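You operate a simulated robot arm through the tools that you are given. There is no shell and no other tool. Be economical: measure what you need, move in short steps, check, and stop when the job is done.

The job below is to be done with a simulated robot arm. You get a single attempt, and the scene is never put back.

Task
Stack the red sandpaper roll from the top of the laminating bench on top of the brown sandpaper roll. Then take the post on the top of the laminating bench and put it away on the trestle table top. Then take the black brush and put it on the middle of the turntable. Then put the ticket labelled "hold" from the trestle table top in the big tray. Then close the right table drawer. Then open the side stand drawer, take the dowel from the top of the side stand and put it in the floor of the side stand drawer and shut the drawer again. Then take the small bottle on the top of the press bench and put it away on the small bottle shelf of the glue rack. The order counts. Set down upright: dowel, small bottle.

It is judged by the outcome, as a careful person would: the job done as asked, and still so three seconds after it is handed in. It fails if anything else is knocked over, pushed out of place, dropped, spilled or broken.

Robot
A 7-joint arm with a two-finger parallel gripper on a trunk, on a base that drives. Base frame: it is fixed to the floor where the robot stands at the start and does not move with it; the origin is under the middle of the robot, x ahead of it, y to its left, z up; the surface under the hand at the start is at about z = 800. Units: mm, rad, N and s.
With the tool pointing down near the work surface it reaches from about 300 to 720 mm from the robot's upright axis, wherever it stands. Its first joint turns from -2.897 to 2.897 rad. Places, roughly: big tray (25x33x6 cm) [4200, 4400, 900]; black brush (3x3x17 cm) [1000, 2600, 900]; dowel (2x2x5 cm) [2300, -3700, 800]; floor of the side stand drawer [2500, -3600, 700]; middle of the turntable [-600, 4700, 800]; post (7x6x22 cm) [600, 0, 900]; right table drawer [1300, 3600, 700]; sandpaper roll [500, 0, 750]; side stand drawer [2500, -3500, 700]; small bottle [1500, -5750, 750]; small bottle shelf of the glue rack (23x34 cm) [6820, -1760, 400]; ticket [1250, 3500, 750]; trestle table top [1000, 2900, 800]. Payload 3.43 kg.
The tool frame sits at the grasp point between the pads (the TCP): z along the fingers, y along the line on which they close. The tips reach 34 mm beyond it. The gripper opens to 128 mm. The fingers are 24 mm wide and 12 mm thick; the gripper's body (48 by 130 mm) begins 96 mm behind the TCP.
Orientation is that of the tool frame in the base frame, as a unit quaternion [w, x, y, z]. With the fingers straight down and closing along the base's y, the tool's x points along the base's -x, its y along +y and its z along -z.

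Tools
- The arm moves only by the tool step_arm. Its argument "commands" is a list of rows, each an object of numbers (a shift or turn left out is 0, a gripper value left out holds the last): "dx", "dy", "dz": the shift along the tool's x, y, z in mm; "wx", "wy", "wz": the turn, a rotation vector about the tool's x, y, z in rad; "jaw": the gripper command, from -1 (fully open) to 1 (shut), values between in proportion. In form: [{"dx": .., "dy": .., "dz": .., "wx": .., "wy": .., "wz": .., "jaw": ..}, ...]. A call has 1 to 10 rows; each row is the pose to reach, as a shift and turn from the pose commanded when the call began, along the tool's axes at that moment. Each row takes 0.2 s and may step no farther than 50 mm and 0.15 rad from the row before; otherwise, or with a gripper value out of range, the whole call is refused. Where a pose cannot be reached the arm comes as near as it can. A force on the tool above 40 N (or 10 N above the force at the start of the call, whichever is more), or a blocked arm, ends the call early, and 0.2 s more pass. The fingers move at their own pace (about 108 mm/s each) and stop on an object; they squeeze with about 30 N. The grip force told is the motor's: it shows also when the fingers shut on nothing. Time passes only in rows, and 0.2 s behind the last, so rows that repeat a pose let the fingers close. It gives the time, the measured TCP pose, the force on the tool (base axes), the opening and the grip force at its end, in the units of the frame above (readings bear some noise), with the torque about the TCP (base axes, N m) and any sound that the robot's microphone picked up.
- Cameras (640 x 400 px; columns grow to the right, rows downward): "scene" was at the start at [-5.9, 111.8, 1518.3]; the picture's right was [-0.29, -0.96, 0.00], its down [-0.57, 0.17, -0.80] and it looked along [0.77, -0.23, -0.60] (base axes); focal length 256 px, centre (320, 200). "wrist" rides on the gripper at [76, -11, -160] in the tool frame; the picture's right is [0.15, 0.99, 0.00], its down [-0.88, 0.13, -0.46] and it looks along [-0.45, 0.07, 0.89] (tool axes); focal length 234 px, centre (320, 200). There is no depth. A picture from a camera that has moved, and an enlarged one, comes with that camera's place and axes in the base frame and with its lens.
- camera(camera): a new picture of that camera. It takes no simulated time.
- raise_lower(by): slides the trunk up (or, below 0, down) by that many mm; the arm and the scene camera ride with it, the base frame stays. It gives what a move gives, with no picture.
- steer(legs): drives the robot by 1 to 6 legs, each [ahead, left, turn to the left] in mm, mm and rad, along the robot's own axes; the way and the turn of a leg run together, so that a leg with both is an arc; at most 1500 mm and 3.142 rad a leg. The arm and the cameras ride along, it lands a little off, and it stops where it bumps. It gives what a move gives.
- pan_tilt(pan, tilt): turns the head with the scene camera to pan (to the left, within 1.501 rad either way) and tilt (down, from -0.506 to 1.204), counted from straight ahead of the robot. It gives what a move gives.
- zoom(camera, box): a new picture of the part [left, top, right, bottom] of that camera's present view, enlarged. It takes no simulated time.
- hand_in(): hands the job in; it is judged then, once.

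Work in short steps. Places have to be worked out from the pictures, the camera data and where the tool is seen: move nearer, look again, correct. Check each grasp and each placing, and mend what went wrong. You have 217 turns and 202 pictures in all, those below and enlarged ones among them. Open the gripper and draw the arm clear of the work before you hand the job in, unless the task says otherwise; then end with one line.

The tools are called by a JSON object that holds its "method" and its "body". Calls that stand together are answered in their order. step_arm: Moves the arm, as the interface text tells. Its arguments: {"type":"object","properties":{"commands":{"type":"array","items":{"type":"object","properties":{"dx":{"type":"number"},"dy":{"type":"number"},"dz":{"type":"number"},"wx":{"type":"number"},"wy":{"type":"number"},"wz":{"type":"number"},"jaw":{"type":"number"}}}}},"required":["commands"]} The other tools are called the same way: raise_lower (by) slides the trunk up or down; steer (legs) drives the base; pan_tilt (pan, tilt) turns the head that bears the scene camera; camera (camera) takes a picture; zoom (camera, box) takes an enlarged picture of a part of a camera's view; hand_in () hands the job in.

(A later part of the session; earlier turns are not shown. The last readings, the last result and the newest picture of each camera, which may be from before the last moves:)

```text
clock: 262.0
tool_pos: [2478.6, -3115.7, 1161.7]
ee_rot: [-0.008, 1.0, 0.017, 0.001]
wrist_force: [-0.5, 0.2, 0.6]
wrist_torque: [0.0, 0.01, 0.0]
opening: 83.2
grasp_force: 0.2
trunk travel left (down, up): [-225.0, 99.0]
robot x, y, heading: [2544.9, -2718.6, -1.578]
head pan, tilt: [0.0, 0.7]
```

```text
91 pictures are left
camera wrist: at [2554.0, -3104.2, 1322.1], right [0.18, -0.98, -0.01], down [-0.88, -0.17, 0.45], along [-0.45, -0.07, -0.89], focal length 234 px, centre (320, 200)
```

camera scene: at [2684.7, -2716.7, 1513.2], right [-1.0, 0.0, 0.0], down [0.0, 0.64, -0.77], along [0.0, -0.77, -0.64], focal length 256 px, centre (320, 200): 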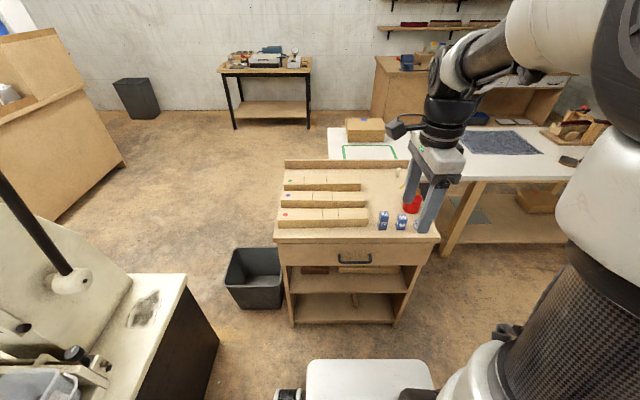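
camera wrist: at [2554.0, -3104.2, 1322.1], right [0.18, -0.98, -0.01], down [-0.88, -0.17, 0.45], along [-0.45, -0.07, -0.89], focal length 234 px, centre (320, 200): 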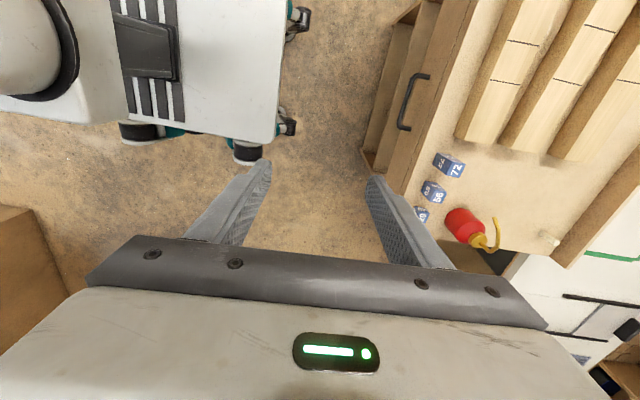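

{"method": "zoom", "body": {"camera": "wrist", "box": [360, 40, 480, 180]}}

{"method": "zoom", "body": {"camera": "scene", "box": [270, 150, 450, 290]}}

```text
2.86 times, centred on (420, 110) of wrist
camera zoom: at [2554.0, -3104.2, 1322.1], right [0.18, -0.98, -0.01], down [-0.88, -0.17, 0.45], along [-0.45, -0.07, -0.89], focal length 669 px, centre (34, 457)
```

zoom: 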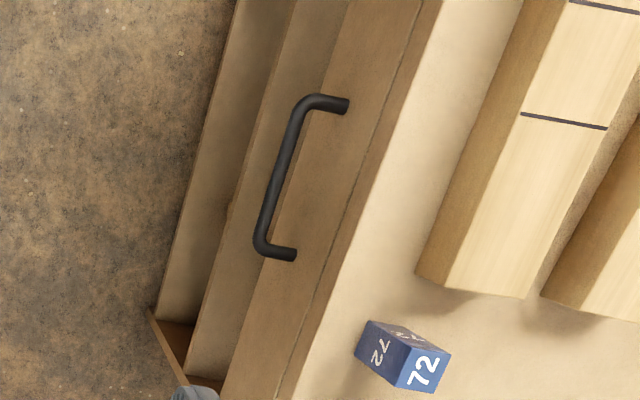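

```text
2.86 times, centred on (360, 220) of scene
camera zoom: at [2684.7, -2716.7, 1513.2], right [-1.0, 0.0, 0.0], down [0.0, 0.64, -0.77], along [0.0, -0.77, -0.64], focal length 731 px, centre (206, 143)
```

zoom: 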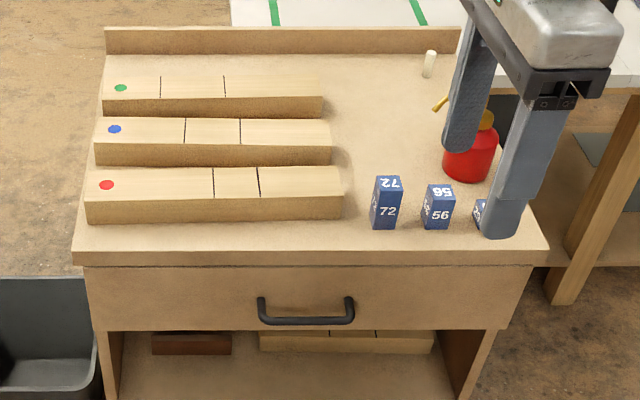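

Handle bar: x 2492–2603, y≈-3305, z≈722, ~30 mm gap behind. I position above it with a 30 mm opening so one finger fits behind the bar.

{"method": "step_arm", "body": {"commands": [{"dx": 15, "dy": 45, "wz": 0.034, "wx": -0.016, "jaw": 0.53}, {"dx": 30, "dy": 90, "wz": 0.034, "wx": -0.016}, {"dx": 45, "dy": 135, "wz": 0.034, "wx": -0.016}, {"dx": 60, "dy": 180, "wz": 0.034, "wx": -0.016}, {"dx": 63, "dy": 192, "wz": 0.034, "wx": -0.016, "dz": 40}, {"dx": 63, "dy": 192, "wz": 0.034, "wx": -0.016, "dz": 90}, {"dx": 63, "dy": 192, "wz": 0.034, "wx": -0.016, "dz": 140}, {"dx": 63, "dy": 192, "wz": 0.034, "wx": -0.016, "dz": 190}, {"dx": 63, "dy": 192, "wz": 0.034, "wx": -0.016, "dz": 240}, {"dx": 63, "dy": 192, "wz": 0.034, "wx": -0.016, "dz": 290}]}}

{"method": "camera", "body": {"camera": "wrist"}}

{"method": "zoom", "body": {"camera": "scene", "box": [270, 150, 450, 290]}}

```text
clock: 264.2
tool_pos: [2550.6, -3302.3, 869.3]
ee_rot: [0.001, 1.0, -0.001, 0.0]
wrist_force: [0.7, 0.4, -0.1]
wrist_torque: [-0.01, 0.0, 0.0]
opening: 30.1
grasp_force: 0.0
trunk travel left (down, up): [-225.0, 99.0]
robot x, y, heading: [2542.7, -2720.5, -1.575]
head pan, tilt: [0.0, 0.7]
```

```text
88 pictures are left
camera wrist: at [2625.8, -3291.3, 1028.8], right [0.14, -0.99, 0.0], down [-0.88, -0.13, 0.46], along [-0.45, -0.07, -0.89], focal length 234 px, centre (320, 200)
```

wrist: 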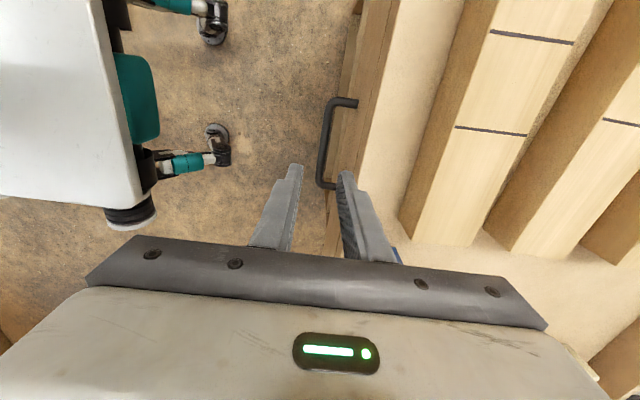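

```text
2.86 times, centred on (360, 220) of scene
camera zoom: at [2684.7, -2716.7, 1513.2], right [-1.0, 0.0, 0.0], down [0.0, 0.64, -0.76], along [0.0, -0.76, -0.64], focal length 731 px, centre (206, 143)
```

zoom: 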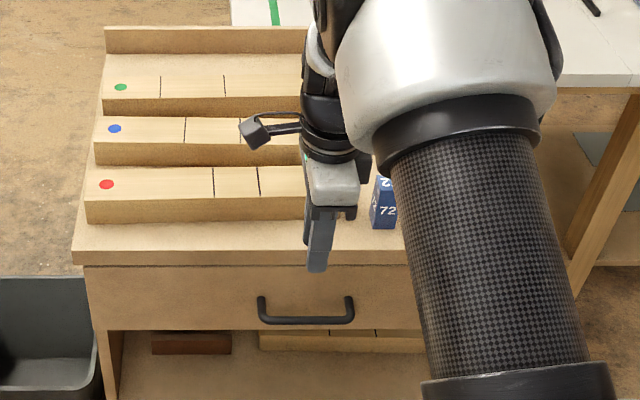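

Bar is at y≈-3310, face ≈-3338. Shift 5 mm, opening 26 mm, and descend part way to check.

{"method": "step_arm", "body": {"commands": [{"dy": 5.5, "jaw": 0.594}, {"dy": 5.5, "dz": 40}, {"dy": 5.5, "dz": 80}, {"dy": 5.5, "dz": 90}, {"dy": 5.5, "dz": 90}]}}

{"method": "camera", "body": {"camera": "wrist"}}

{"method": "zoom", "body": {"camera": "scene", "box": [300, 210, 400, 290]}}

```text
clock: 265.4
tool_pos: [2548.3, -3307.2, 779.1]
ee_rot: [0.002, 1.0, -0.001, 0.001]
wrist_force: [0.1, 0.0, 0.7]
wrist_torque: [0.05, -0.03, 0.0]
opening: 26.0
grasp_force: 0.1
trunk travel left (down, up): [-225.0, 99.0]
robot x, y, heading: [2541.1, -2722.2, -1.576]
head pan, tilt: [0.0, 0.7]
```

```text
86 pictures are left
camera wrist: at [2624.1, -3295.8, 939.7], right [0.14, -0.99, 0.0], down [-0.88, -0.13, 0.45], along [-0.45, -0.07, -0.89], focal length 234 px, centre (320, 200)
```

wrist: 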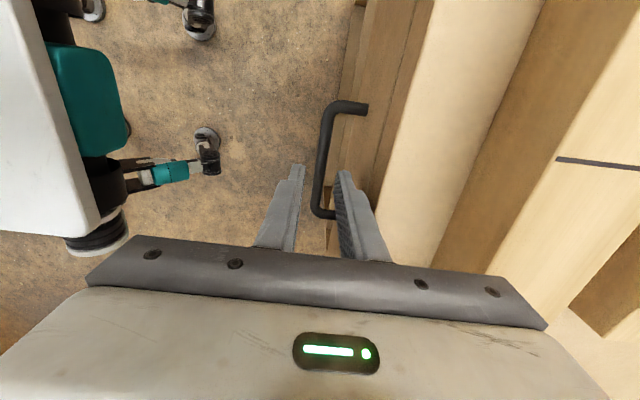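

```text
5.00 times, centred on (350, 250) of scene
camera zoom: at [2684.7, -2716.7, 1513.1], right [-1.0, 0.0, 0.0], down [0.0, 0.64, -0.76], along [0.0, -0.76, -0.64], focal length 1280 px, centre (170, -50)
```

zoom: 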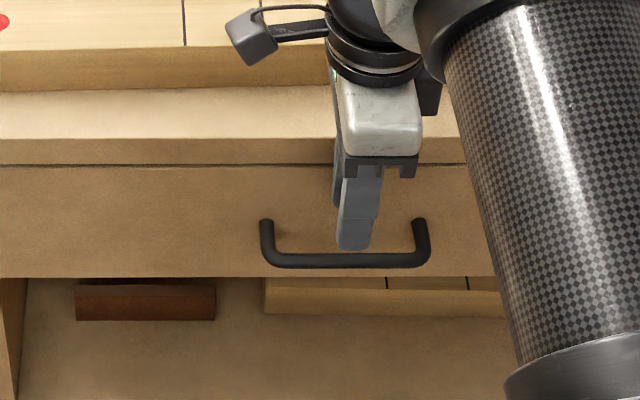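

The bar lies centred between the finger tips. Descend the remaining 38 mm and close.

{"method": "step_arm", "body": {"commands": [{"dz": 15}, {"dz": 28}, {"dz": 38}, {"dz": 38}, {"dz": 38, "jaw": 1}, {"dz": 38, "jaw": 1}, {"dz": 38, "jaw": 1}]}}

{"method": "zoom", "body": {"camera": "scene", "box": [300, 210, 400, 290]}}

```text
clock: 267.0
tool_pos: [2548.9, -3307.6, 741.5]
ee_rot: [0.001, 1.0, -0.002, 0.001]
wrist_force: [0.7, 0.2, -0.3]
wrist_torque: [-0.01, 0.0, 0.0]
opening: 0.1
grasp_force: 30.6
trunk travel left (down, up): [-225.0, 99.0]
robot x, y, heading: [2547.2, -2717.2, -1.569]
head pan, tilt: [0.0, 0.7]
```

```text
5.00 times, centred on (350, 250) of scene
camera zoom: at [2684.7, -2716.7, 1513.2], right [-1.0, 0.0, 0.0], down [0.0, 0.64, -0.76], along [0.0, -0.76, -0.64], focal length 1280 px, centre (170, -50)
```

zoom: 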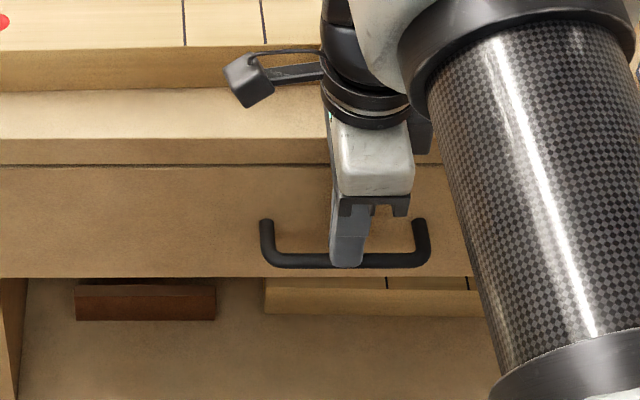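

Closed on nothing — the bar is a bit lower. Reopen, go 22 mm lower, and close again.

{"method": "step_arm", "body": {"commands": [{"jaw": 0.594}, {"jaw": 0.594}, {"dz": 8}, {"dz": 16}, {"dz": 24}, {"dz": 24}]}}

{"method": "camera", "body": {"camera": "wrist"}}

{"method": "zoom", "body": {"camera": "scene", "box": [300, 210, 400, 290]}}

```text
clock: 268.4
tool_pos: [2549.1, -3304.8, 716.2]
ee_rot: [0.0, 1.0, 0.0, 0.001]
wrist_force: [0.3, -0.3, 0.1]
wrist_torque: [-0.02, 0.0, 0.01]
opening: 26.1
grasp_force: 0.0
trunk travel left (down, up): [-225.0, 99.0]
robot x, y, heading: [2541.4, -2719.7, -1.577]
head pan, tilt: [0.0, 0.7]
```

```text
83 pictures are left
camera wrist: at [2623.7, -3295.0, 876.3], right [0.14, -0.99, 0.0], down [-0.88, -0.13, 0.45], along [-0.45, -0.07, -0.89], focal length 234 px, centre (320, 200)
```

wrist: 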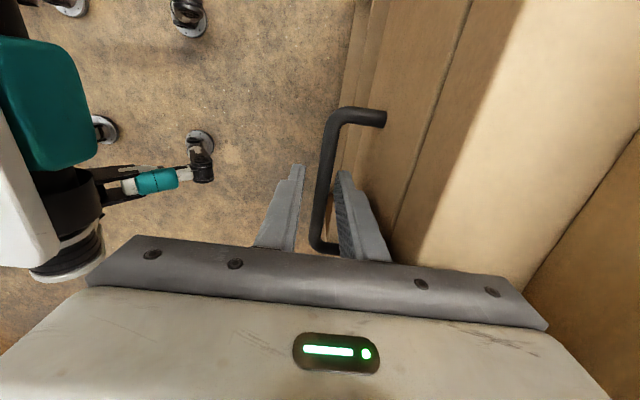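

```text
5.00 times, centred on (350, 250) of scene
camera zoom: at [2684.7, -2716.7, 1513.2], right [-1.0, 0.0, 0.0], down [0.0, 0.64, -0.76], along [0.0, -0.76, -0.64], focal length 1280 px, centre (170, -50)
```

zoom: 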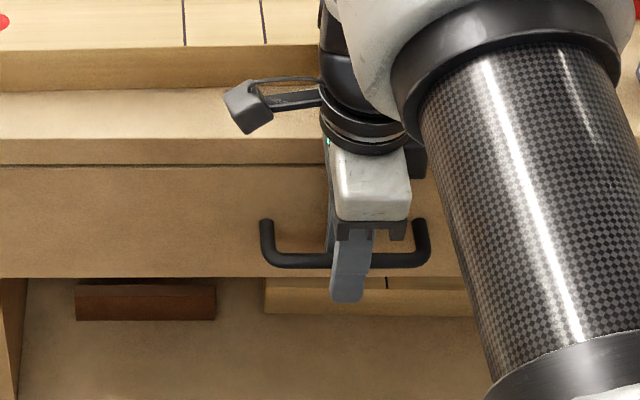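

Now the bar is between the fingers. Close.

{"method": "step_arm", "body": {"commands": [{"jaw": 1}, {"jaw": 1}, {"jaw": 1}]}}

```text
clock: 269.2
tool_pos: [2548.3, -3306.5, 717.1]
ee_rot: [0.0, 1.0, -0.003, 0.001]
wrist_force: [-0.1, 0.9, 0.9]
wrist_torque: [0.04, -0.21, -0.76]
opening: 11.8
grasp_force: 45.4
trunk travel left (down, up): [-225.0, 99.0]
robot x, y, heading: [2544.5, -2720.9, -1.578]
head pan, tilt: [0.0, 0.7]
```

Bar gripped (11.8 mm). Pull the drawer toward +y.

{"method": "step_arm", "body": {"commands": [{"dy": -10}, {"dy": -30}, {"dy": -50}, {"dy": -70}, {"dy": -90}, {"dy": -110}, {"dy": -130}, {"dy": -150}, {"dy": -170}, {"dy": -190}]}}

{"method": "camera", "body": {"camera": "scene"}}

```text
clock: 271.4
tool_pos: [2548.9, -3114.4, 717.0]
ee_rot: [0.0, 1.0, -0.001, 0.001]
wrist_force: [-9.8, 0.3, -5.2]
wrist_torque: [0.17, 0.06, -0.59]
opening: 11.5
grasp_force: 44.5
trunk travel left (down, up): [-225.0, 99.0]
robot x, y, heading: [2543.5, -2718.9, -1.575]
head pan, tilt: [0.0, 0.7]
```

```text
81 pictures are left
camera scene: at [2684.1, -2717.0, 1513.3], right [-1.0, 0.0, 0.0], down [0.0, 0.64, -0.76], along [0.0, -0.76, -0.64], focal length 256 px, centre (320, 200)
```

scene: 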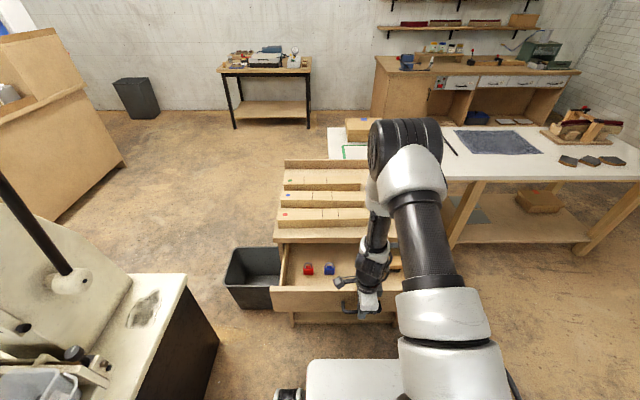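

Drawer open ~190 mm, with small items inside. Release and raise the hand.

{"method": "step_arm", "body": {"commands": [{"jaw": 0.6}, {"jaw": 0.6}, {"dz": -40}, {"dz": -85}, {"dz": -130}, {"dz": -175}, {"dz": -220}, {"dz": -265}, {"dz": -310}, {"dz": -355}]}}

{"method": "camera", "body": {"camera": "wrist"}}

{"method": "camera", "body": {"camera": "scene"}}

```text
clock: 273.6
tool_pos: [2547.9, -3118.9, 1068.4]
ee_rot: [0.0, 1.0, -0.001, 0.0]
wrist_force: [0.4, -0.2, -0.8]
wrist_torque: [0.0, 0.02, 0.03]
opening: 25.3
grasp_force: 0.1
trunk travel left (down, up): [-225.0, 99.0]
robot x, y, heading: [2541.0, -2722.4, -1.575]
head pan, tilt: [0.0, 0.7]
```

```text
80 pictures are left
camera wrist: at [2623.2, -3106.8, 1229.8], right [0.14, -0.99, 0.0], down [-0.88, -0.13, 0.46], along [-0.45, -0.07, -0.89], focal length 234 px, centre (320, 200)
```

wrist: 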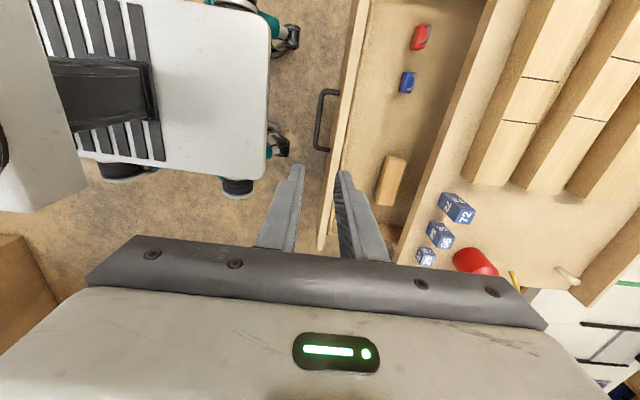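

```text
79 pictures are left
camera scene: at [2684.6, -2716.7, 1513.1], right [-1.0, 0.0, 0.0], down [0.0, 0.64, -0.77], along [0.0, -0.77, -0.64], focal length 256 px, centre (320, 200)
```

scene: 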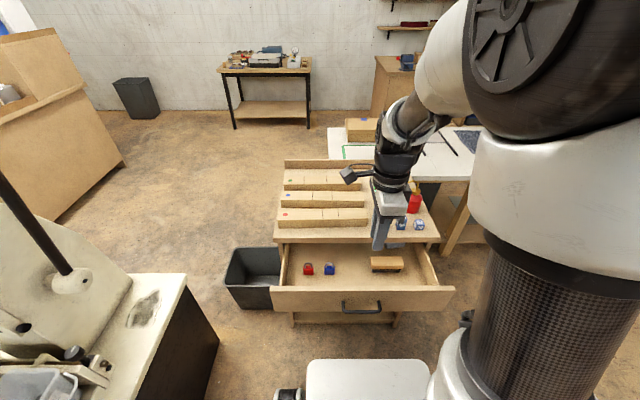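

Drawer contents noted (red, blue items, wood block). To reach the dowel at the back right I reposition to the right of the stand, clear of the open drawer.

{"method": "steer", "body": {"legs": [[0, -615, 0], [540, 0, 0.004]]}}

{"method": "pan_tilt", "body": {"pan": 0.3, "tilt": 0.75}}

{"method": "camera", "body": {"camera": "scene"}}

{"method": "camera", "body": {"camera": "wrist"}}

```text
clock: 282.8
tool_pos: [1933.3, -3651.0, 1070.5]
ee_rot: [0.001, 1.0, 0.003, 0.0]
wrist_force: [0.0, 0.1, 0.2]
wrist_torque: [-0.01, 0.01, 0.01]
opening: 25.7
grasp_force: 0.1
trunk travel left (down, up): [-225.0, 99.0]
robot x, y, heading: [1925.0, -3251.5, -1.565]
head pan, tilt: [0.0, 0.7]
```

```text
clock: 283.6
tool_pos: [1933.3, -3652.7, 1068.7]
ee_rot: [0.001, 1.0, 0.003, 0.001]
wrist_force: [0.8, -0.2, 0.0]
wrist_torque: [0.05, 0.02, -0.05]
opening: 25.6
grasp_force: 0.0
trunk travel left (down, up): [-225.0, 99.0]
robot x, y, heading: [1926.1, -3252.0, -1.563]
head pan, tilt: [0.3, 0.75]
```

```text
78 pictures are left
camera scene: at [2090.4, -3242.9, 1508.9], right [-0.95, -0.3, 0.0], down [-0.2, 0.65, -0.73], along [0.22, -0.7, -0.68], focal length 256 px, centre (320, 200)
```

scene: 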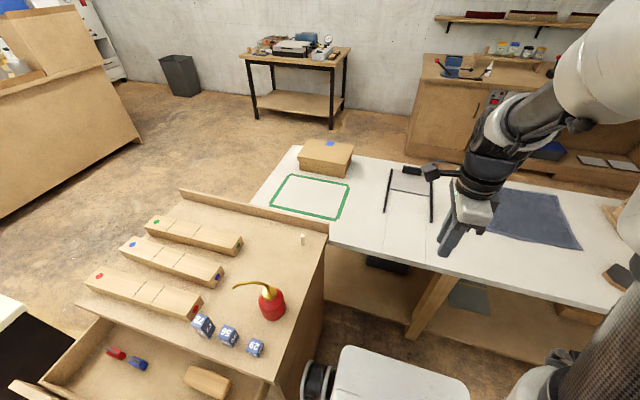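

```text
77 pictures are left
camera wrist: at [2008.4, -3639.5, 1229.5], right [0.15, -0.99, 0.0], down [-0.88, -0.14, 0.45], along [-0.45, -0.07, -0.89], focal length 234 px, centre (320, 200)
```

wrist: 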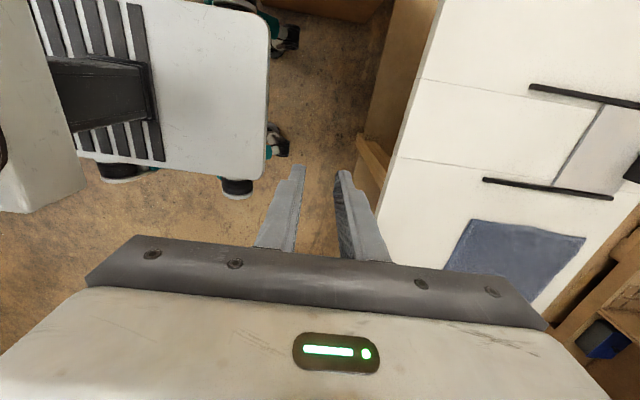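

Dowel is at about (2309,-3745). Move the hand above it with a 50 mm opening.

{"method": "step_arm", "body": {"commands": [{"dx": 46, "dy": 11, "jaw": 0.22}, {"dx": 92, "dy": 22}, {"dx": 138, "dy": 33}, {"dx": 184, "dy": 44}, {"dx": 230, "dy": 55}, {"dx": 276, "dy": 66}, {"dx": 322, "dy": 77}, {"dx": 368, "dy": 88}, {"dx": 376, "dy": 92, "dz": 40}, {"dx": 376, "dy": 92, "dz": 80}]}}

{"method": "camera", "body": {"camera": "wrist"}}

{"method": "zoom", "body": {"camera": "scene", "box": [240, 180, 360, 260]}}

```text
clock: 285.8
tool_pos: [2307.8, -3739.7, 992.0]
ee_rot: [0.001, 1.0, 0.004, 0.001]
wrist_force: [0.1, 0.1, -0.4]
wrist_torque: [0.01, -0.01, -0.01]
opening: 50.1
grasp_force: 0.0
trunk travel left (down, up): [-225.0, 99.0]
robot x, y, heading: [1927.1, -3252.1, -1.562]
head pan, tilt: [0.3, 0.75]
```

```text
76 pictures are left
camera wrist: at [2383.7, -3727.7, 1151.8], right [0.15, -0.99, 0.0], down [-0.88, -0.14, 0.45], along [-0.45, -0.07, -0.89], focal length 234 px, centre (320, 200)
```

wrist: 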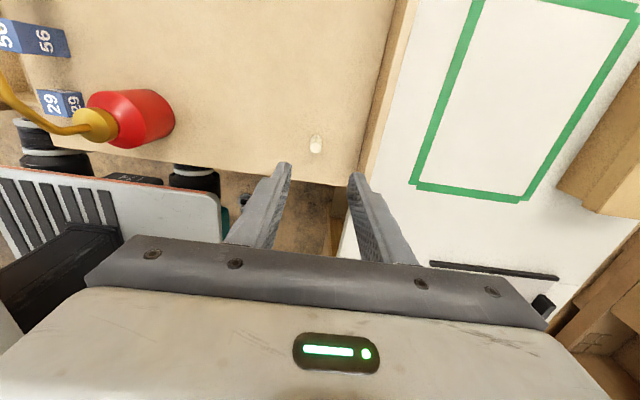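

```text
5.00 times, centred on (300, 220) of scene
camera zoom: at [2090.5, -3242.9, 1508.9], right [-0.95, -0.3, 0.0], down [-0.21, 0.65, -0.73], along [0.22, -0.7, -0.68], focal length 1280 px, centre (420, 100)
```

zoom: 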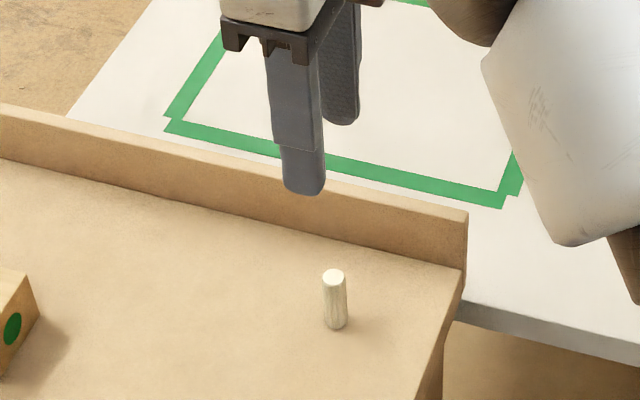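

Dowel upright at (2304,-3734), z 808–860. Align, descend and grip.

{"method": "step_arm", "body": {"commands": [{"dx": -3.5, "dy": -5, "dz": 45}, {"dx": -3.5, "dy": -5, "dz": 90}, {"dx": -3.5, "dy": -5, "dz": 125}, {"dx": -3.5, "dy": -5, "dz": 139}, {"dx": -3.5, "dy": -5, "dz": 139}]}}

{"method": "camera", "body": {"camera": "wrist"}}

```text
clock: 287.0
tool_pos: [2305.8, -3736.1, 851.5]
ee_rot: [0.001, 1.0, 0.003, 0.001]
wrist_force: [0.4, -1.3, 0.2]
wrist_torque: [0.02, -0.02, -0.02]
opening: 49.9
grasp_force: 0.1
trunk travel left (down, up): [-225.0, 99.0]
robot x, y, heading: [1924.0, -3252.2, -1.566]
head pan, tilt: [0.3, 0.75]
```

```text
74 pictures are left
camera wrist: at [2380.2, -3724.9, 1011.8], right [0.15, -0.99, 0.0], down [-0.88, -0.14, 0.45], along [-0.45, -0.07, -0.89], focal length 234 px, centre (320, 200)
```

wrist: 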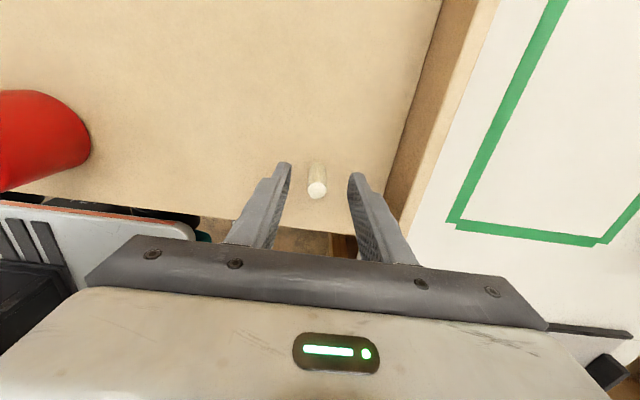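

Dowel is between the fingers; nudge 4 mm and close, then lift slightly.

{"method": "step_arm", "body": {"commands": [{"dx": 3.5, "dy": -1.5}, {"dx": 3.5, "dy": -1.5, "jaw": 1}, {"dx": 3.5, "dy": -1.5, "jaw": 1}, {"dx": 3.5, "dy": -1.5, "jaw": 1}, {"dx": 3.5, "dy": -1.5, "dz": -30}, {"dx": 3.5, "dy": -1.5, "dz": -75}, {"dx": 3.5, "dy": -1.5, "dz": -120}, {"dx": 3.5, "dy": -1.5, "dz": -165}, {"dx": 3.5, "dy": -1.5, "dz": -195}]}}

{"method": "camera", "body": {"camera": "wrist"}}

{"method": "camera", "body": {"camera": "scene"}}

```text
clock: 289.0
tool_pos: [2308.5, -3736.1, 1045.3]
ee_rot: [0.0, 1.0, 0.004, -0.001]
wrist_force: [-0.4, 0.2, -0.3]
wrist_torque: [-0.03, 0.0, -0.02]
opening: 12.9
grasp_force: 30.1
trunk travel left (down, up): [-225.0, 99.0]
robot x, y, heading: [1924.9, -3250.9, -1.564]
head pan, tilt: [0.3, 0.75]
```

```text
73 pictures are left
camera wrist: at [2383.8, -3723.9, 1205.7], right [0.15, -0.99, 0.0], down [-0.88, -0.14, 0.46], along [-0.45, -0.07, -0.89], focal length 234 px, centre (320, 200)
```

wrist: 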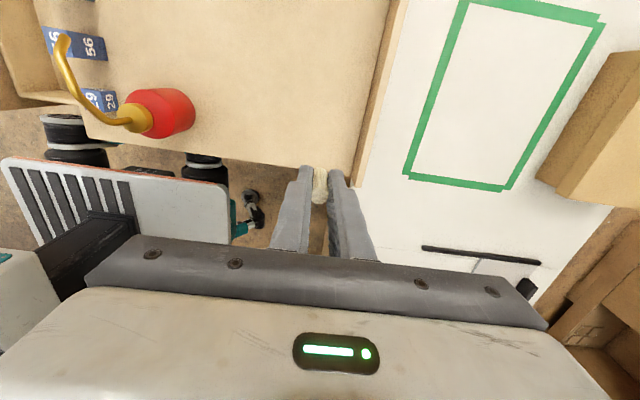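

```text
72 pictures are left
camera scene: at [2090.4, -3242.8, 1508.9], right [-0.95, -0.3, 0.0], down [-0.21, 0.65, -0.73], along [0.22, -0.7, -0.68], focal length 256 px, centre (320, 200)
```

scene: 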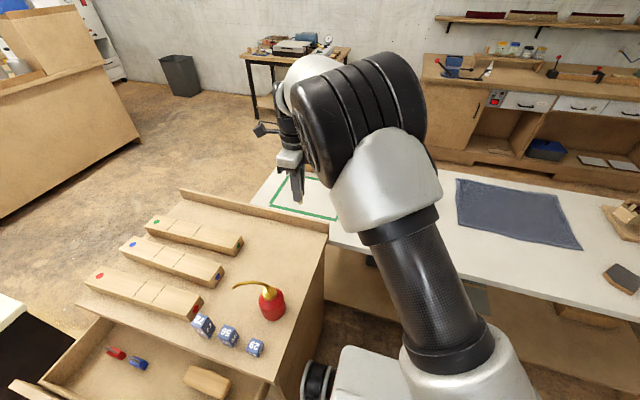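

Dowel held (13 mm dia). Carry it across x first, then toward the open drawer; target spot (2530,-3235) on free drawer floor.

{"method": "step_arm", "body": {"commands": [{"dx": 45, "dz": -10}, {"dx": 90, "dz": -20}, {"dx": 135, "dz": -20}, {"dx": 180, "dz": -20}, {"dx": 220, "dz": -20, "dy": -15}, {"dx": 222, "dz": -20, "dy": -60}, {"dx": 222, "dz": -20, "dy": -108}, {"dx": 222, "dz": -20, "dy": -156}, {"dx": 222, "dz": -20, "dy": -204}, {"dx": 222, "dz": -20, "dy": -252}]}}

{"method": "step_arm", "body": {"commands": [{"dy": -45}, {"dy": -90}, {"dy": -135}, {"dy": -180}, {"dy": -225}, {"dy": -247}, {"dy": -247, "dz": 45}, {"dy": -247, "dz": 90}, {"dy": -247, "dz": 135}]}}

{"method": "camera", "body": {"camera": "wrist"}}

{"method": "camera", "body": {"camera": "scene"}}

```text
clock: 291.2
tool_pos: [2579.3, -3494.2, 1078.2]
ee_rot: [0.0, 1.0, 0.004, -0.001]
wrist_force: [0.4, 0.2, 0.2]
wrist_torque: [0.02, 0.06, -0.02]
opening: 13.0
grasp_force: 29.9
out of reach, approached as far as the arm can: row 4, 5, 6, 7, 8, 9, 10
trunk travel left (down, up): [-225.0, 99.0]
robot x, y, heading: [1925.0, -3250.7, -1.566]
head pan, tilt: [0.3, 0.75]
```

```text
clock: 292.8
tool_pos: [2572.6, -3360.5, 1039.5]
ee_rot: [0.008, 0.997, -0.077, -0.002]
wrist_force: [-0.5, -0.2, 0.2]
wrist_torque: [-0.06, -0.04, 0.01]
opening: 12.9
grasp_force: 30.3
out of reach, approached as far as the arm can: row 1, 2, 3, 4, 5
trunk travel left (down, up): [-225.0, 99.0]
robot x, y, heading: [1927.7, -3255.1, -1.566]
head pan, tilt: [0.3, 0.75]
stopped in row 8: the arm was blocked; the commanded pose is now the measured one
```

```text
71 pictures are left
camera wrist: at [2648.7, -3358.4, 1199.2], right [-0.01, -1.0, 0.02], down [-0.89, 0.01, 0.46], along [-0.46, -0.01, -0.89], focal length 234 px, centre (320, 200)
```

wrist: 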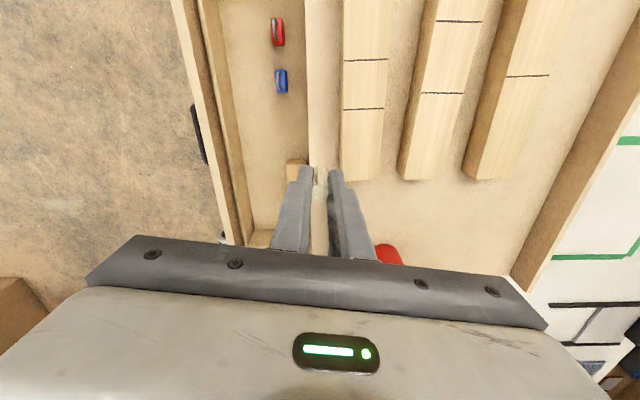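

```text
70 pictures are left
camera scene: at [2089.6, -3242.4, 1509.1], right [-0.95, -0.3, 0.0], down [-0.2, 0.65, -0.73], along [0.22, -0.7, -0.68], focal length 256 px, centre (320, 200)
```

scene: 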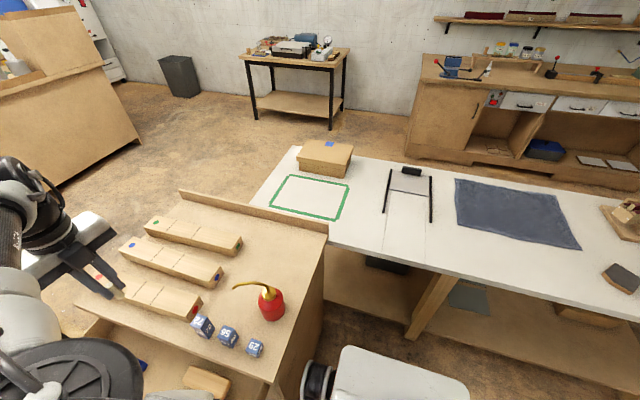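

The arm ran into a joint limit reaching sideways. I'll back the robot away with the arm as is, then re-centre the hand in front of the robot in open space.

{"method": "steer", "body": {"legs": [[-540, 0, 0]]}}

{"method": "camera", "body": {"camera": "wrist"}}

```text
clock: 295.9
tool_pos: [2569.4, -2809.6, 1038.9]
ee_rot: [0.008, 0.997, -0.072, -0.002]
wrist_force: [-0.1, -0.5, 0.0]
wrist_torque: [0.02, 0.01, 0.0]
opening: 13.0
grasp_force: 30.3
trunk travel left (down, up): [-225.0, 99.0]
robot x, y, heading: [1923.1, -2705.2, -1.559]
head pan, tilt: [0.3, 0.75]
```

```text
69 pictures are left
camera wrist: at [2646.6, -2807.6, 1198.4], right [0.0, -1.0, 0.01], down [-0.89, 0.01, 0.46], along [-0.46, -0.01, -0.89], focal length 234 px, centre (320, 200)
```

wrist: 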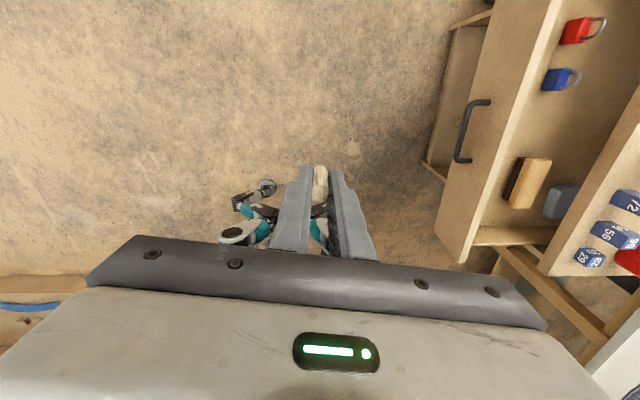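

Now swing the hand in front of the robot and straighten its yaw.

{"method": "step_arm", "body": {"commands": [{"dx": -38.5, "dy": 27.3, "dz": -5}, {"dx": -77, "dy": 54.6, "dz": -10}, {"dx": -115.5, "dy": 82, "dz": -15}, {"dx": -154, "dy": 109, "dz": -20}, {"dx": -192.5, "dy": 136.5, "dz": -25}, {"dx": -231, "dy": 164, "dz": -30}, {"dx": -269.5, "dy": 191, "dz": -30, "wz": -0.03}, {"dx": -308, "dy": 218, "dz": -30, "wz": -0.07}, {"dx": -347, "dy": 246, "dz": -30, "wz": -0.11}, {"dx": -386, "dy": 273, "dz": -30, "wz": -0.145, "wx": 0.016}]}}

{"method": "step_arm", "body": {"commands": [{"dx": -39, "dy": 15}, {"dx": -78, "dy": 30}, {"dx": -117, "dy": 45}, {"dx": -117, "dy": 45}]}}

{"method": "camera", "body": {"camera": "wrist"}}

```text
clock: 298.1
tool_pos: [2144.4, -3024.6, 1073.8]
ee_rot: [-0.001, 1.0, -0.001, 0.0]
wrist_force: [-3.7, -3.4, -0.7]
wrist_torque: [0.49, -0.45, -0.05]
opening: 13.1
grasp_force: 29.9
trunk travel left (down, up): [-225.0, 99.0]
robot x, y, heading: [1922.2, -2704.6, -1.56]
head pan, tilt: [0.3, 0.75]
```

```text
clock: 299.1
tool_pos: [2029.9, -3068.5, 1073.3]
ee_rot: [-0.001, 1.0, 0.0, -0.002]
wrist_force: [-0.7, 1.2, -1.3]
wrist_torque: [0.0, -0.03, 0.01]
opening: 12.9
grasp_force: 30.2
trunk travel left (down, up): [-225.0, 99.0]
robot x, y, heading: [1921.0, -2710.2, -1.558]
head pan, tilt: [0.3, 0.75]
```

```text
68 pictures are left
camera wrist: at [2106.3, -3057.5, 1233.0], right [0.15, -0.99, 0.0], down [-0.88, -0.13, 0.46], along [-0.45, -0.06, -0.89], focal length 234 px, centre (320, 200)
```

wrist: 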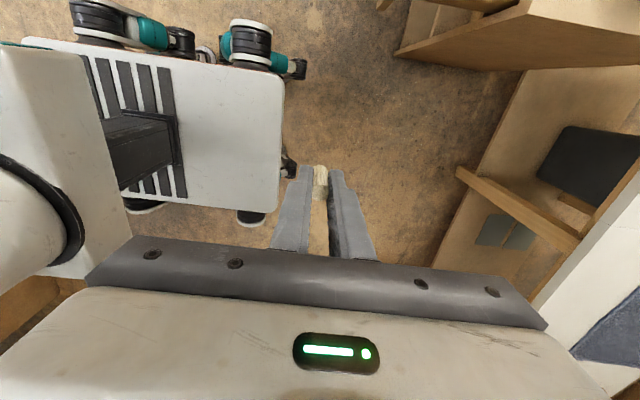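

Strafe left to the front of the drawer.

{"method": "steer", "body": {"legs": [[0, 535, -0.013]]}}

{"method": "step_arm", "body": {"commands": [{"dy": 45, "dx": -8}, {"dy": 90, "dx": -16}, {"dy": 135, "dx": -20}, {"dy": 165, "dx": -24}, {"dy": 165, "dx": -24, "dz": 45}, {"dy": 165, "dx": -24, "dz": 90}]}}

{"method": "camera", "body": {"camera": "wrist"}}

{"method": "camera", "body": {"camera": "scene"}}

```text
clock: 304.8
tool_pos: [2560.5, -3068.7, 1072.7]
ee_rot: [-0.001, 1.0, -0.008, -0.002]
wrist_force: [0.1, 0.3, 0.0]
wrist_torque: [-0.02, -0.02, -0.02]
opening: 13.1
grasp_force: 29.4
trunk travel left (down, up): [-225.0, 99.0]
robot x, y, heading: [2456.7, -2707.8, -1.578]
head pan, tilt: [0.3, 0.75]
```

```text
clock: 306.2
tool_pos: [2534.9, -3234.5, 982.0]
ee_rot: [-0.001, 1.0, -0.007, -0.001]
wrist_force: [0.3, 0.8, 0.2]
wrist_torque: [-0.03, -0.01, -0.01]
opening: 13.1
grasp_force: 30.2
trunk travel left (down, up): [-225.0, 99.0]
robot x, y, heading: [2458.6, -2705.8, -1.578]
head pan, tilt: [0.3, 0.75]
```

```text
67 pictures are left
camera wrist: at [2611.2, -3224.0, 1142.4], right [0.13, -0.99, 0.0], down [-0.88, -0.12, 0.46], along [-0.45, -0.06, -0.89], focal length 234 px, centre (320, 200)
```

wrist: 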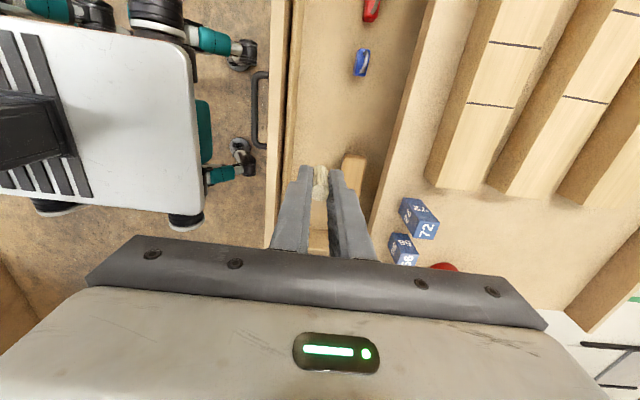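

```text
66 pictures are left
camera scene: at [2623.1, -2697.7, 1508.9], right [-0.96, -0.29, 0.0], down [-0.2, 0.65, -0.73], along [0.21, -0.7, -0.68], focal length 256 px, centre (320, 200)
```

scene: 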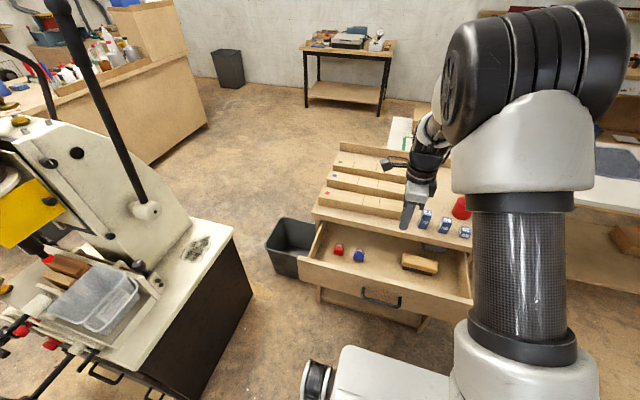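

Over free floor of the drawer. Descend to ~z 760, then look.

{"method": "step_arm", "body": {"commands": [{"dz": 45}, {"dz": 90}, {"dz": 135}, {"dz": 180}, {"dz": 220}, {"dz": 220}]}}

{"method": "camera", "body": {"camera": "wrist"}}

{"method": "zoom", "body": {"camera": "scene", "box": [330, 200, 480, 300]}}

```text
clock: 307.6
tool_pos: [2536.6, -3233.5, 760.8]
ee_rot: [-0.001, 1.0, -0.008, -0.002]
wrist_force: [-0.1, 0.5, -0.1]
wrist_torque: [0.0, -0.02, 0.0]
opening: 12.9
grasp_force: 30.2
trunk travel left (down, up): [-225.0, 99.0]
robot x, y, heading: [2458.3, -2707.8, -1.576]
head pan, tilt: [0.3, 0.75]
```

```text
65 pictures are left
camera wrist: at [2611.3, -3222.8, 920.4], right [0.13, -0.99, 0.0], down [-0.88, -0.12, 0.46], along [-0.45, -0.06, -0.89], focal length 234 px, centre (320, 200)
```

wrist: 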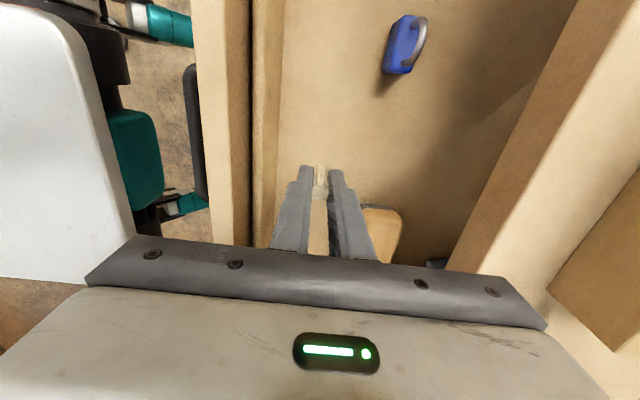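

```text
4.00 times, centred on (405, 250) of scene
camera zoom: at [2623.1, -2697.9, 1508.9], right [-0.96, -0.29, 0.0], down [-0.2, 0.65, -0.73], along [0.21, -0.7, -0.68], focal length 1024 px, centre (-20, 0)
```

zoom: 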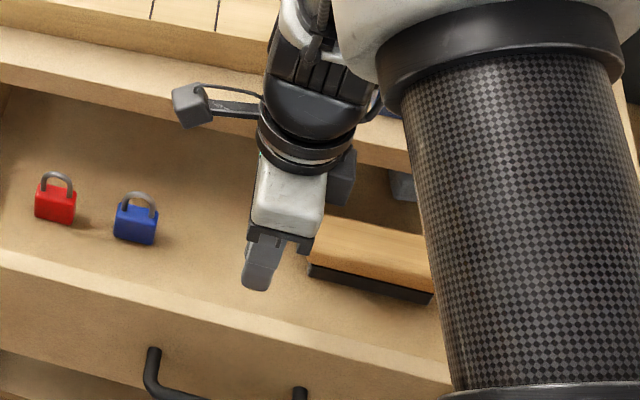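

Continue down in small steps until contact.

{"method": "step_arm", "body": {"commands": [{"dz": 8}, {"dz": 16}, {"dz": 22}, {"dz": 26}, {"dz": 26}]}}

{"method": "step_arm", "body": {"commands": [{"dz": 2}, {"dz": 4}, {"dz": 6}, {"dz": 6}]}}

```text
clock: 308.8
tool_pos: [2533.8, -3233.9, 736.1]
ee_rot: [0.0, 1.0, -0.008, -0.002]
wrist_force: [0.2, -0.3, 0.0]
wrist_torque: [-0.03, 0.01, -0.03]
opening: 12.9
grasp_force: 30.0
trunk travel left (down, up): [-225.0, 99.0]
robot x, y, heading: [2456.2, -2703.5, -1.583]
head pan, tilt: [0.3, 0.75]
```

```text
clock: 309.8
tool_pos: [2533.6, -3232.5, 730.6]
ee_rot: [-0.001, 1.0, -0.008, -0.001]
wrist_force: [-0.3, -0.1, -0.4]
wrist_torque: [0.01, -0.03, 0.0]
opening: 13.3
grasp_force: 29.9
trunk travel left (down, up): [-225.0, 99.0]
robot x, y, heading: [2455.9, -2704.8, -1.58]
head pan, tilt: [0.3, 0.75]
```

{"method": "step_arm", "body": {"commands": [{"dz": 2}, {"dz": 4}, {"dz": 6}, {"dz": 6}]}}

{"method": "zoom", "body": {"camera": "scene", "box": [330, 200, 480, 300]}}

```text
clock: 310.8
tool_pos: [2533.6, -3233.7, 724.5]
ee_rot: [-0.002, 1.0, -0.008, -0.002]
wrist_force: [0.7, -1.0, -0.7]
wrist_torque: [-0.02, -0.02, 0.01]
opening: 12.8
grasp_force: 30.1
trunk travel left (down, up): [-225.0, 99.0]
robot x, y, heading: [2461.2, -2703.8, -1.577]
head pan, tilt: [0.3, 0.75]
```

```text
4.00 times, centred on (405, 250) of scene
camera zoom: at [2623.0, -2697.8, 1508.9], right [-0.96, -0.29, 0.0], down [-0.2, 0.65, -0.73], along [0.21, -0.7, -0.68], focal length 1024 px, centre (-20, 0)
```

zoom: 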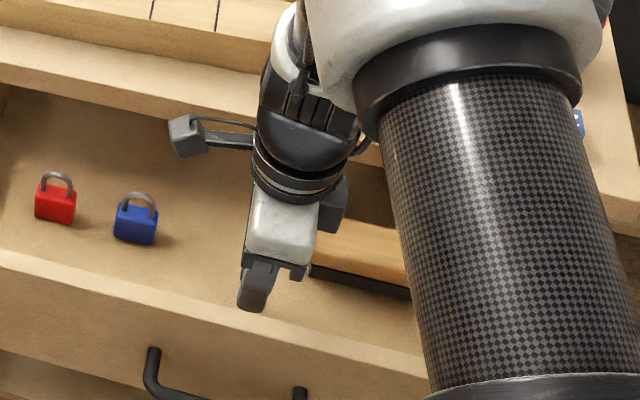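

{"method": "step_arm", "body": {"commands": [{"dz": 2}, {"dz": 4}, {"dz": 6}, {"dz": 8}, {"dz": 8}]}}

{"method": "step_arm", "body": {"commands": [{"dz": 2}, {"dz": 4}, {"dz": 6}, {"dz": 6}]}}

{"method": "camera", "body": {"camera": "wrist"}}

```text
clock: 312.0
tool_pos: [2532.8, -3232.7, 716.8]
ee_rot: [-0.001, 1.0, -0.008, -0.002]
wrist_force: [0.0, -1.0, 0.6]
wrist_torque: [0.01, -0.03, 0.01]
opening: 13.0
grasp_force: 30.2
trunk travel left (down, up): [-225.0, 99.0]
robot x, y, heading: [2458.8, -2704.7, -1.578]
head pan, tilt: [0.3, 0.75]
```

```text
clock: 313.0
tool_pos: [2532.6, -3232.3, 711.7]
ee_rot: [-0.001, 1.0, -0.008, -0.001]
wrist_force: [-0.5, 0.2, -0.4]
wrist_torque: [0.01, 0.01, 0.02]
opening: 13.2
grasp_force: 29.3
trunk travel left (down, up): [-225.0, 99.0]
robot x, y, heading: [2458.0, -2704.8, -1.577]
head pan, tilt: [0.3, 0.75]
```

```text
62 pictures are left
camera wrist: at [2609.1, -3222.9, 871.3], right [0.13, -0.99, 0.0], down [-0.88, -0.12, 0.46], along [-0.45, -0.06, -0.89], focal length 234 px, centre (320, 200)
```

wrist: 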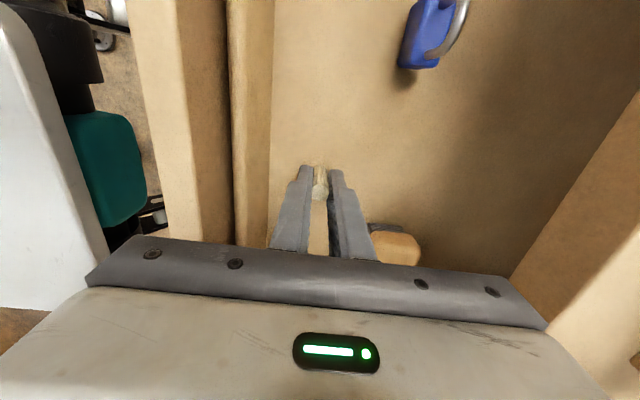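

No contact yet; floor seems nearer z 650. Continue carefully.

{"method": "step_arm", "body": {"commands": [{"dz": 2}, {"dz": 4}, {"dz": 6}, {"dz": 8}, {"dz": 8}]}}

{"method": "step_arm", "body": {"commands": [{"dz": 2}, {"dz": 4}, {"dz": 6}, {"dz": 6}]}}

```text
clock: 314.2
tool_pos: [2532.7, -3233.9, 705.5]
ee_rot: [0.001, 1.0, -0.008, -0.002]
wrist_force: [-0.8, -0.5, 30.7]
wrist_torque: [-0.02, 0.01, -0.04]
opening: 13.4
grasp_force: 30.3
trunk travel left (down, up): [-225.0, 99.0]
robot x, y, heading: [2457.4, -2704.2, -1.578]
head pan, tilt: [0.3, 0.75]
```

```text
clock: 315.2
tool_pos: [2532.6, -3233.3, 698.5]
ee_rot: [0.0, 1.0, -0.008, -0.003]
wrist_force: [-0.6, -1.4, 29.2]
wrist_torque: [0.01, 0.07, -0.02]
opening: 12.9
grasp_force: 30.3
trunk travel left (down, up): [-225.0, 99.0]
robot x, y, heading: [2455.1, -2704.9, -1.579]
head pan, tilt: [0.3, 0.75]
```

Contact; the dowel is seated flush on the floor (slid in the grip). Relieve the push.

{"method": "step_arm", "body": {"commands": [{"dz": -1.5}, {"dz": -3}, {"dz": -3}]}}

```text
clock: 316.0
tool_pos: [2533.1, -3231.6, 699.3]
ee_rot: [-0.003, 1.0, -0.008, -0.002]
wrist_force: [0.8, 0.6, 2.3]
wrist_torque: [0.0, -0.01, 0.03]
opening: 13.0
grasp_force: 29.7
trunk travel left (down, up): [-225.0, 99.0]
robot x, y, heading: [2459.4, -2705.5, -1.573]
head pan, tilt: [0.3, 0.75]
```

{"method": "step_arm", "body": {"commands": [{"dz": -0.5, "jaw": 0.77}, {"dz": -0.5, "jaw": 0.7}, {"dz": -0.5, "jaw": 0.55}, {"dz": -0.5, "jaw": 0.35}, {"dz": -0.5, "jaw": 0.35}]}}

{"method": "camera", "body": {"camera": "wrist"}}

```text
clock: 317.2
tool_pos: [2532.3, -3233.1, 700.3]
ee_rot: [-0.001, 1.0, -0.008, -0.002]
wrist_force: [-0.2, -0.6, -0.1]
wrist_torque: [0.0, 0.0, 0.0]
opening: 41.7
grasp_force: 0.0
trunk travel left (down, up): [-225.0, 99.0]
robot x, y, heading: [2460.7, -2706.7, -1.58]
head pan, tilt: [0.3, 0.75]
```

```text
61 pictures are left
camera wrist: at [2608.8, -3223.3, 860.2], right [0.13, -0.99, 0.0], down [-0.88, -0.12, 0.46], along [-0.45, -0.06, -0.89], focal length 234 px, centre (320, 200)
```

wrist: 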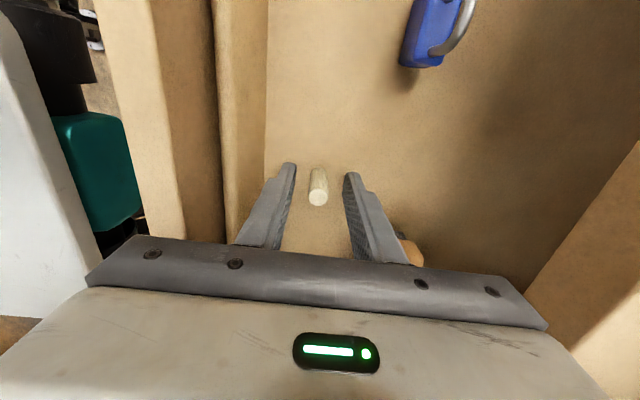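

Dowel stands upright on the drawer floor. Lift clear, then move the hand in front of the drawer with fingers closed.

{"method": "step_arm", "body": {"commands": [{"dz": -20}, {"dz": -50}, {"dz": -95}, {"dz": -140}, {"dz": -185}, {"dz": -185, "dy": -45}, {"dz": -185, "dy": -90}, {"dz": -185, "dy": -135}, {"dz": -185, "dy": -165, "jaw": 1}, {"dz": -185, "dy": -165, "jaw": 1, "dx": 15}]}}

{"method": "camera", "body": {"camera": "wrist"}}

{"method": "camera", "body": {"camera": "scene"}}

```text
clock: 319.4
tool_pos: [2550.5, -3065.5, 884.7]
ee_rot: [-0.001, 1.0, -0.007, -0.001]
wrist_force: [-0.1, 0.4, 0.3]
wrist_torque: [-0.01, -0.04, 0.0]
opening: 0.0
grasp_force: 30.1
trunk travel left (down, up): [-225.0, 99.0]
robot x, y, heading: [2454.8, -2705.9, -1.578]
head pan, tilt: [0.3, 0.75]
```

```text
60 pictures are left
camera wrist: at [2627.1, -3056.1, 1044.2], right [0.13, -0.99, 0.0], down [-0.88, -0.12, 0.46], along [-0.45, -0.06, -0.89], focal length 234 px, centre (320, 200)
```

wrist: 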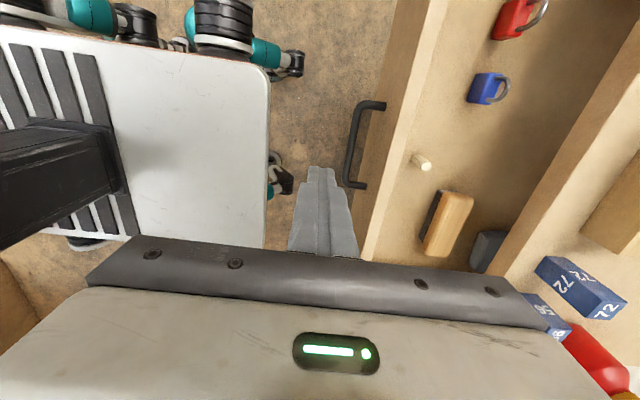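

```text
59 pictures are left
camera scene: at [2622.9, -2697.7, 1508.9], right [-0.96, -0.29, 0.0], down [-0.2, 0.65, -0.73], along [0.21, -0.7, -0.68], focal length 256 px, centre (320, 200)
```

scene: 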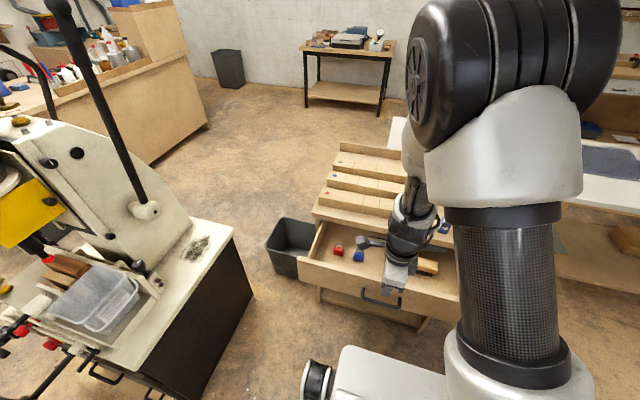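

Dowel upright, handle bar at y≈-3113. Descend in front of the bar.

{"method": "step_arm", "body": {"commands": [{"dz": 45, "dy": -5}, {"dz": 90, "dy": -8}, {"dz": 135, "dy": -8}, {"dz": 167, "dy": -8}, {"dz": 167, "dy": -8}, {"dz": 167, "dy": 0}, {"dz": 167, "dy": 6}, {"dz": 167, "dy": 11}, {"dz": 167, "dy": 16}]}}

{"method": "step_arm", "body": {"commands": [{"dy": 4}, {"dy": 8}, {"dy": 12}, {"dy": 17}, {"dy": 23}, {"dy": 29}, {"dy": 36}, {"dy": 43}, {"dy": 50}, {"dy": 57}]}}

{"method": "camera", "body": {"camera": "wrist"}}

```text
clock: 321.4
tool_pos: [2551.1, -3084.2, 718.6]
ee_rot: [-0.001, 1.0, -0.008, -0.002]
wrist_force: [0.5, 0.0, 0.2]
wrist_torque: [-0.01, 0.04, 0.02]
opening: 0.0
grasp_force: 30.0
trunk travel left (down, up): [-225.0, 99.0]
robot x, y, heading: [2459.3, -2703.3, -1.577]
head pan, tilt: [0.3, 0.75]
```

```text
clock: 323.6
tool_pos: [2548.4, -3140.4, 718.9]
ee_rot: [-0.001, 1.0, -0.007, -0.002]
wrist_force: [0.1, 0.4, 0.3]
wrist_torque: [-0.03, 0.02, -0.01]
opening: 0.0
grasp_force: 29.9
trunk travel left (down, up): [-225.0, 99.0]
robot x, y, heading: [2460.8, -2706.0, -1.575]
head pan, tilt: [0.3, 0.75]
```

```text
58 pictures are left
camera wrist: at [2624.9, -3131.3, 878.4], right [0.13, -0.99, 0.0], down [-0.88, -0.12, 0.46], along [-0.45, -0.06, -0.89], focal length 234 px, centre (320, 200)
```

wrist: 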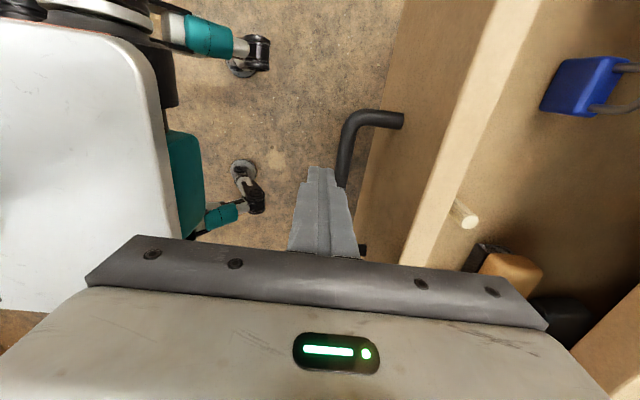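

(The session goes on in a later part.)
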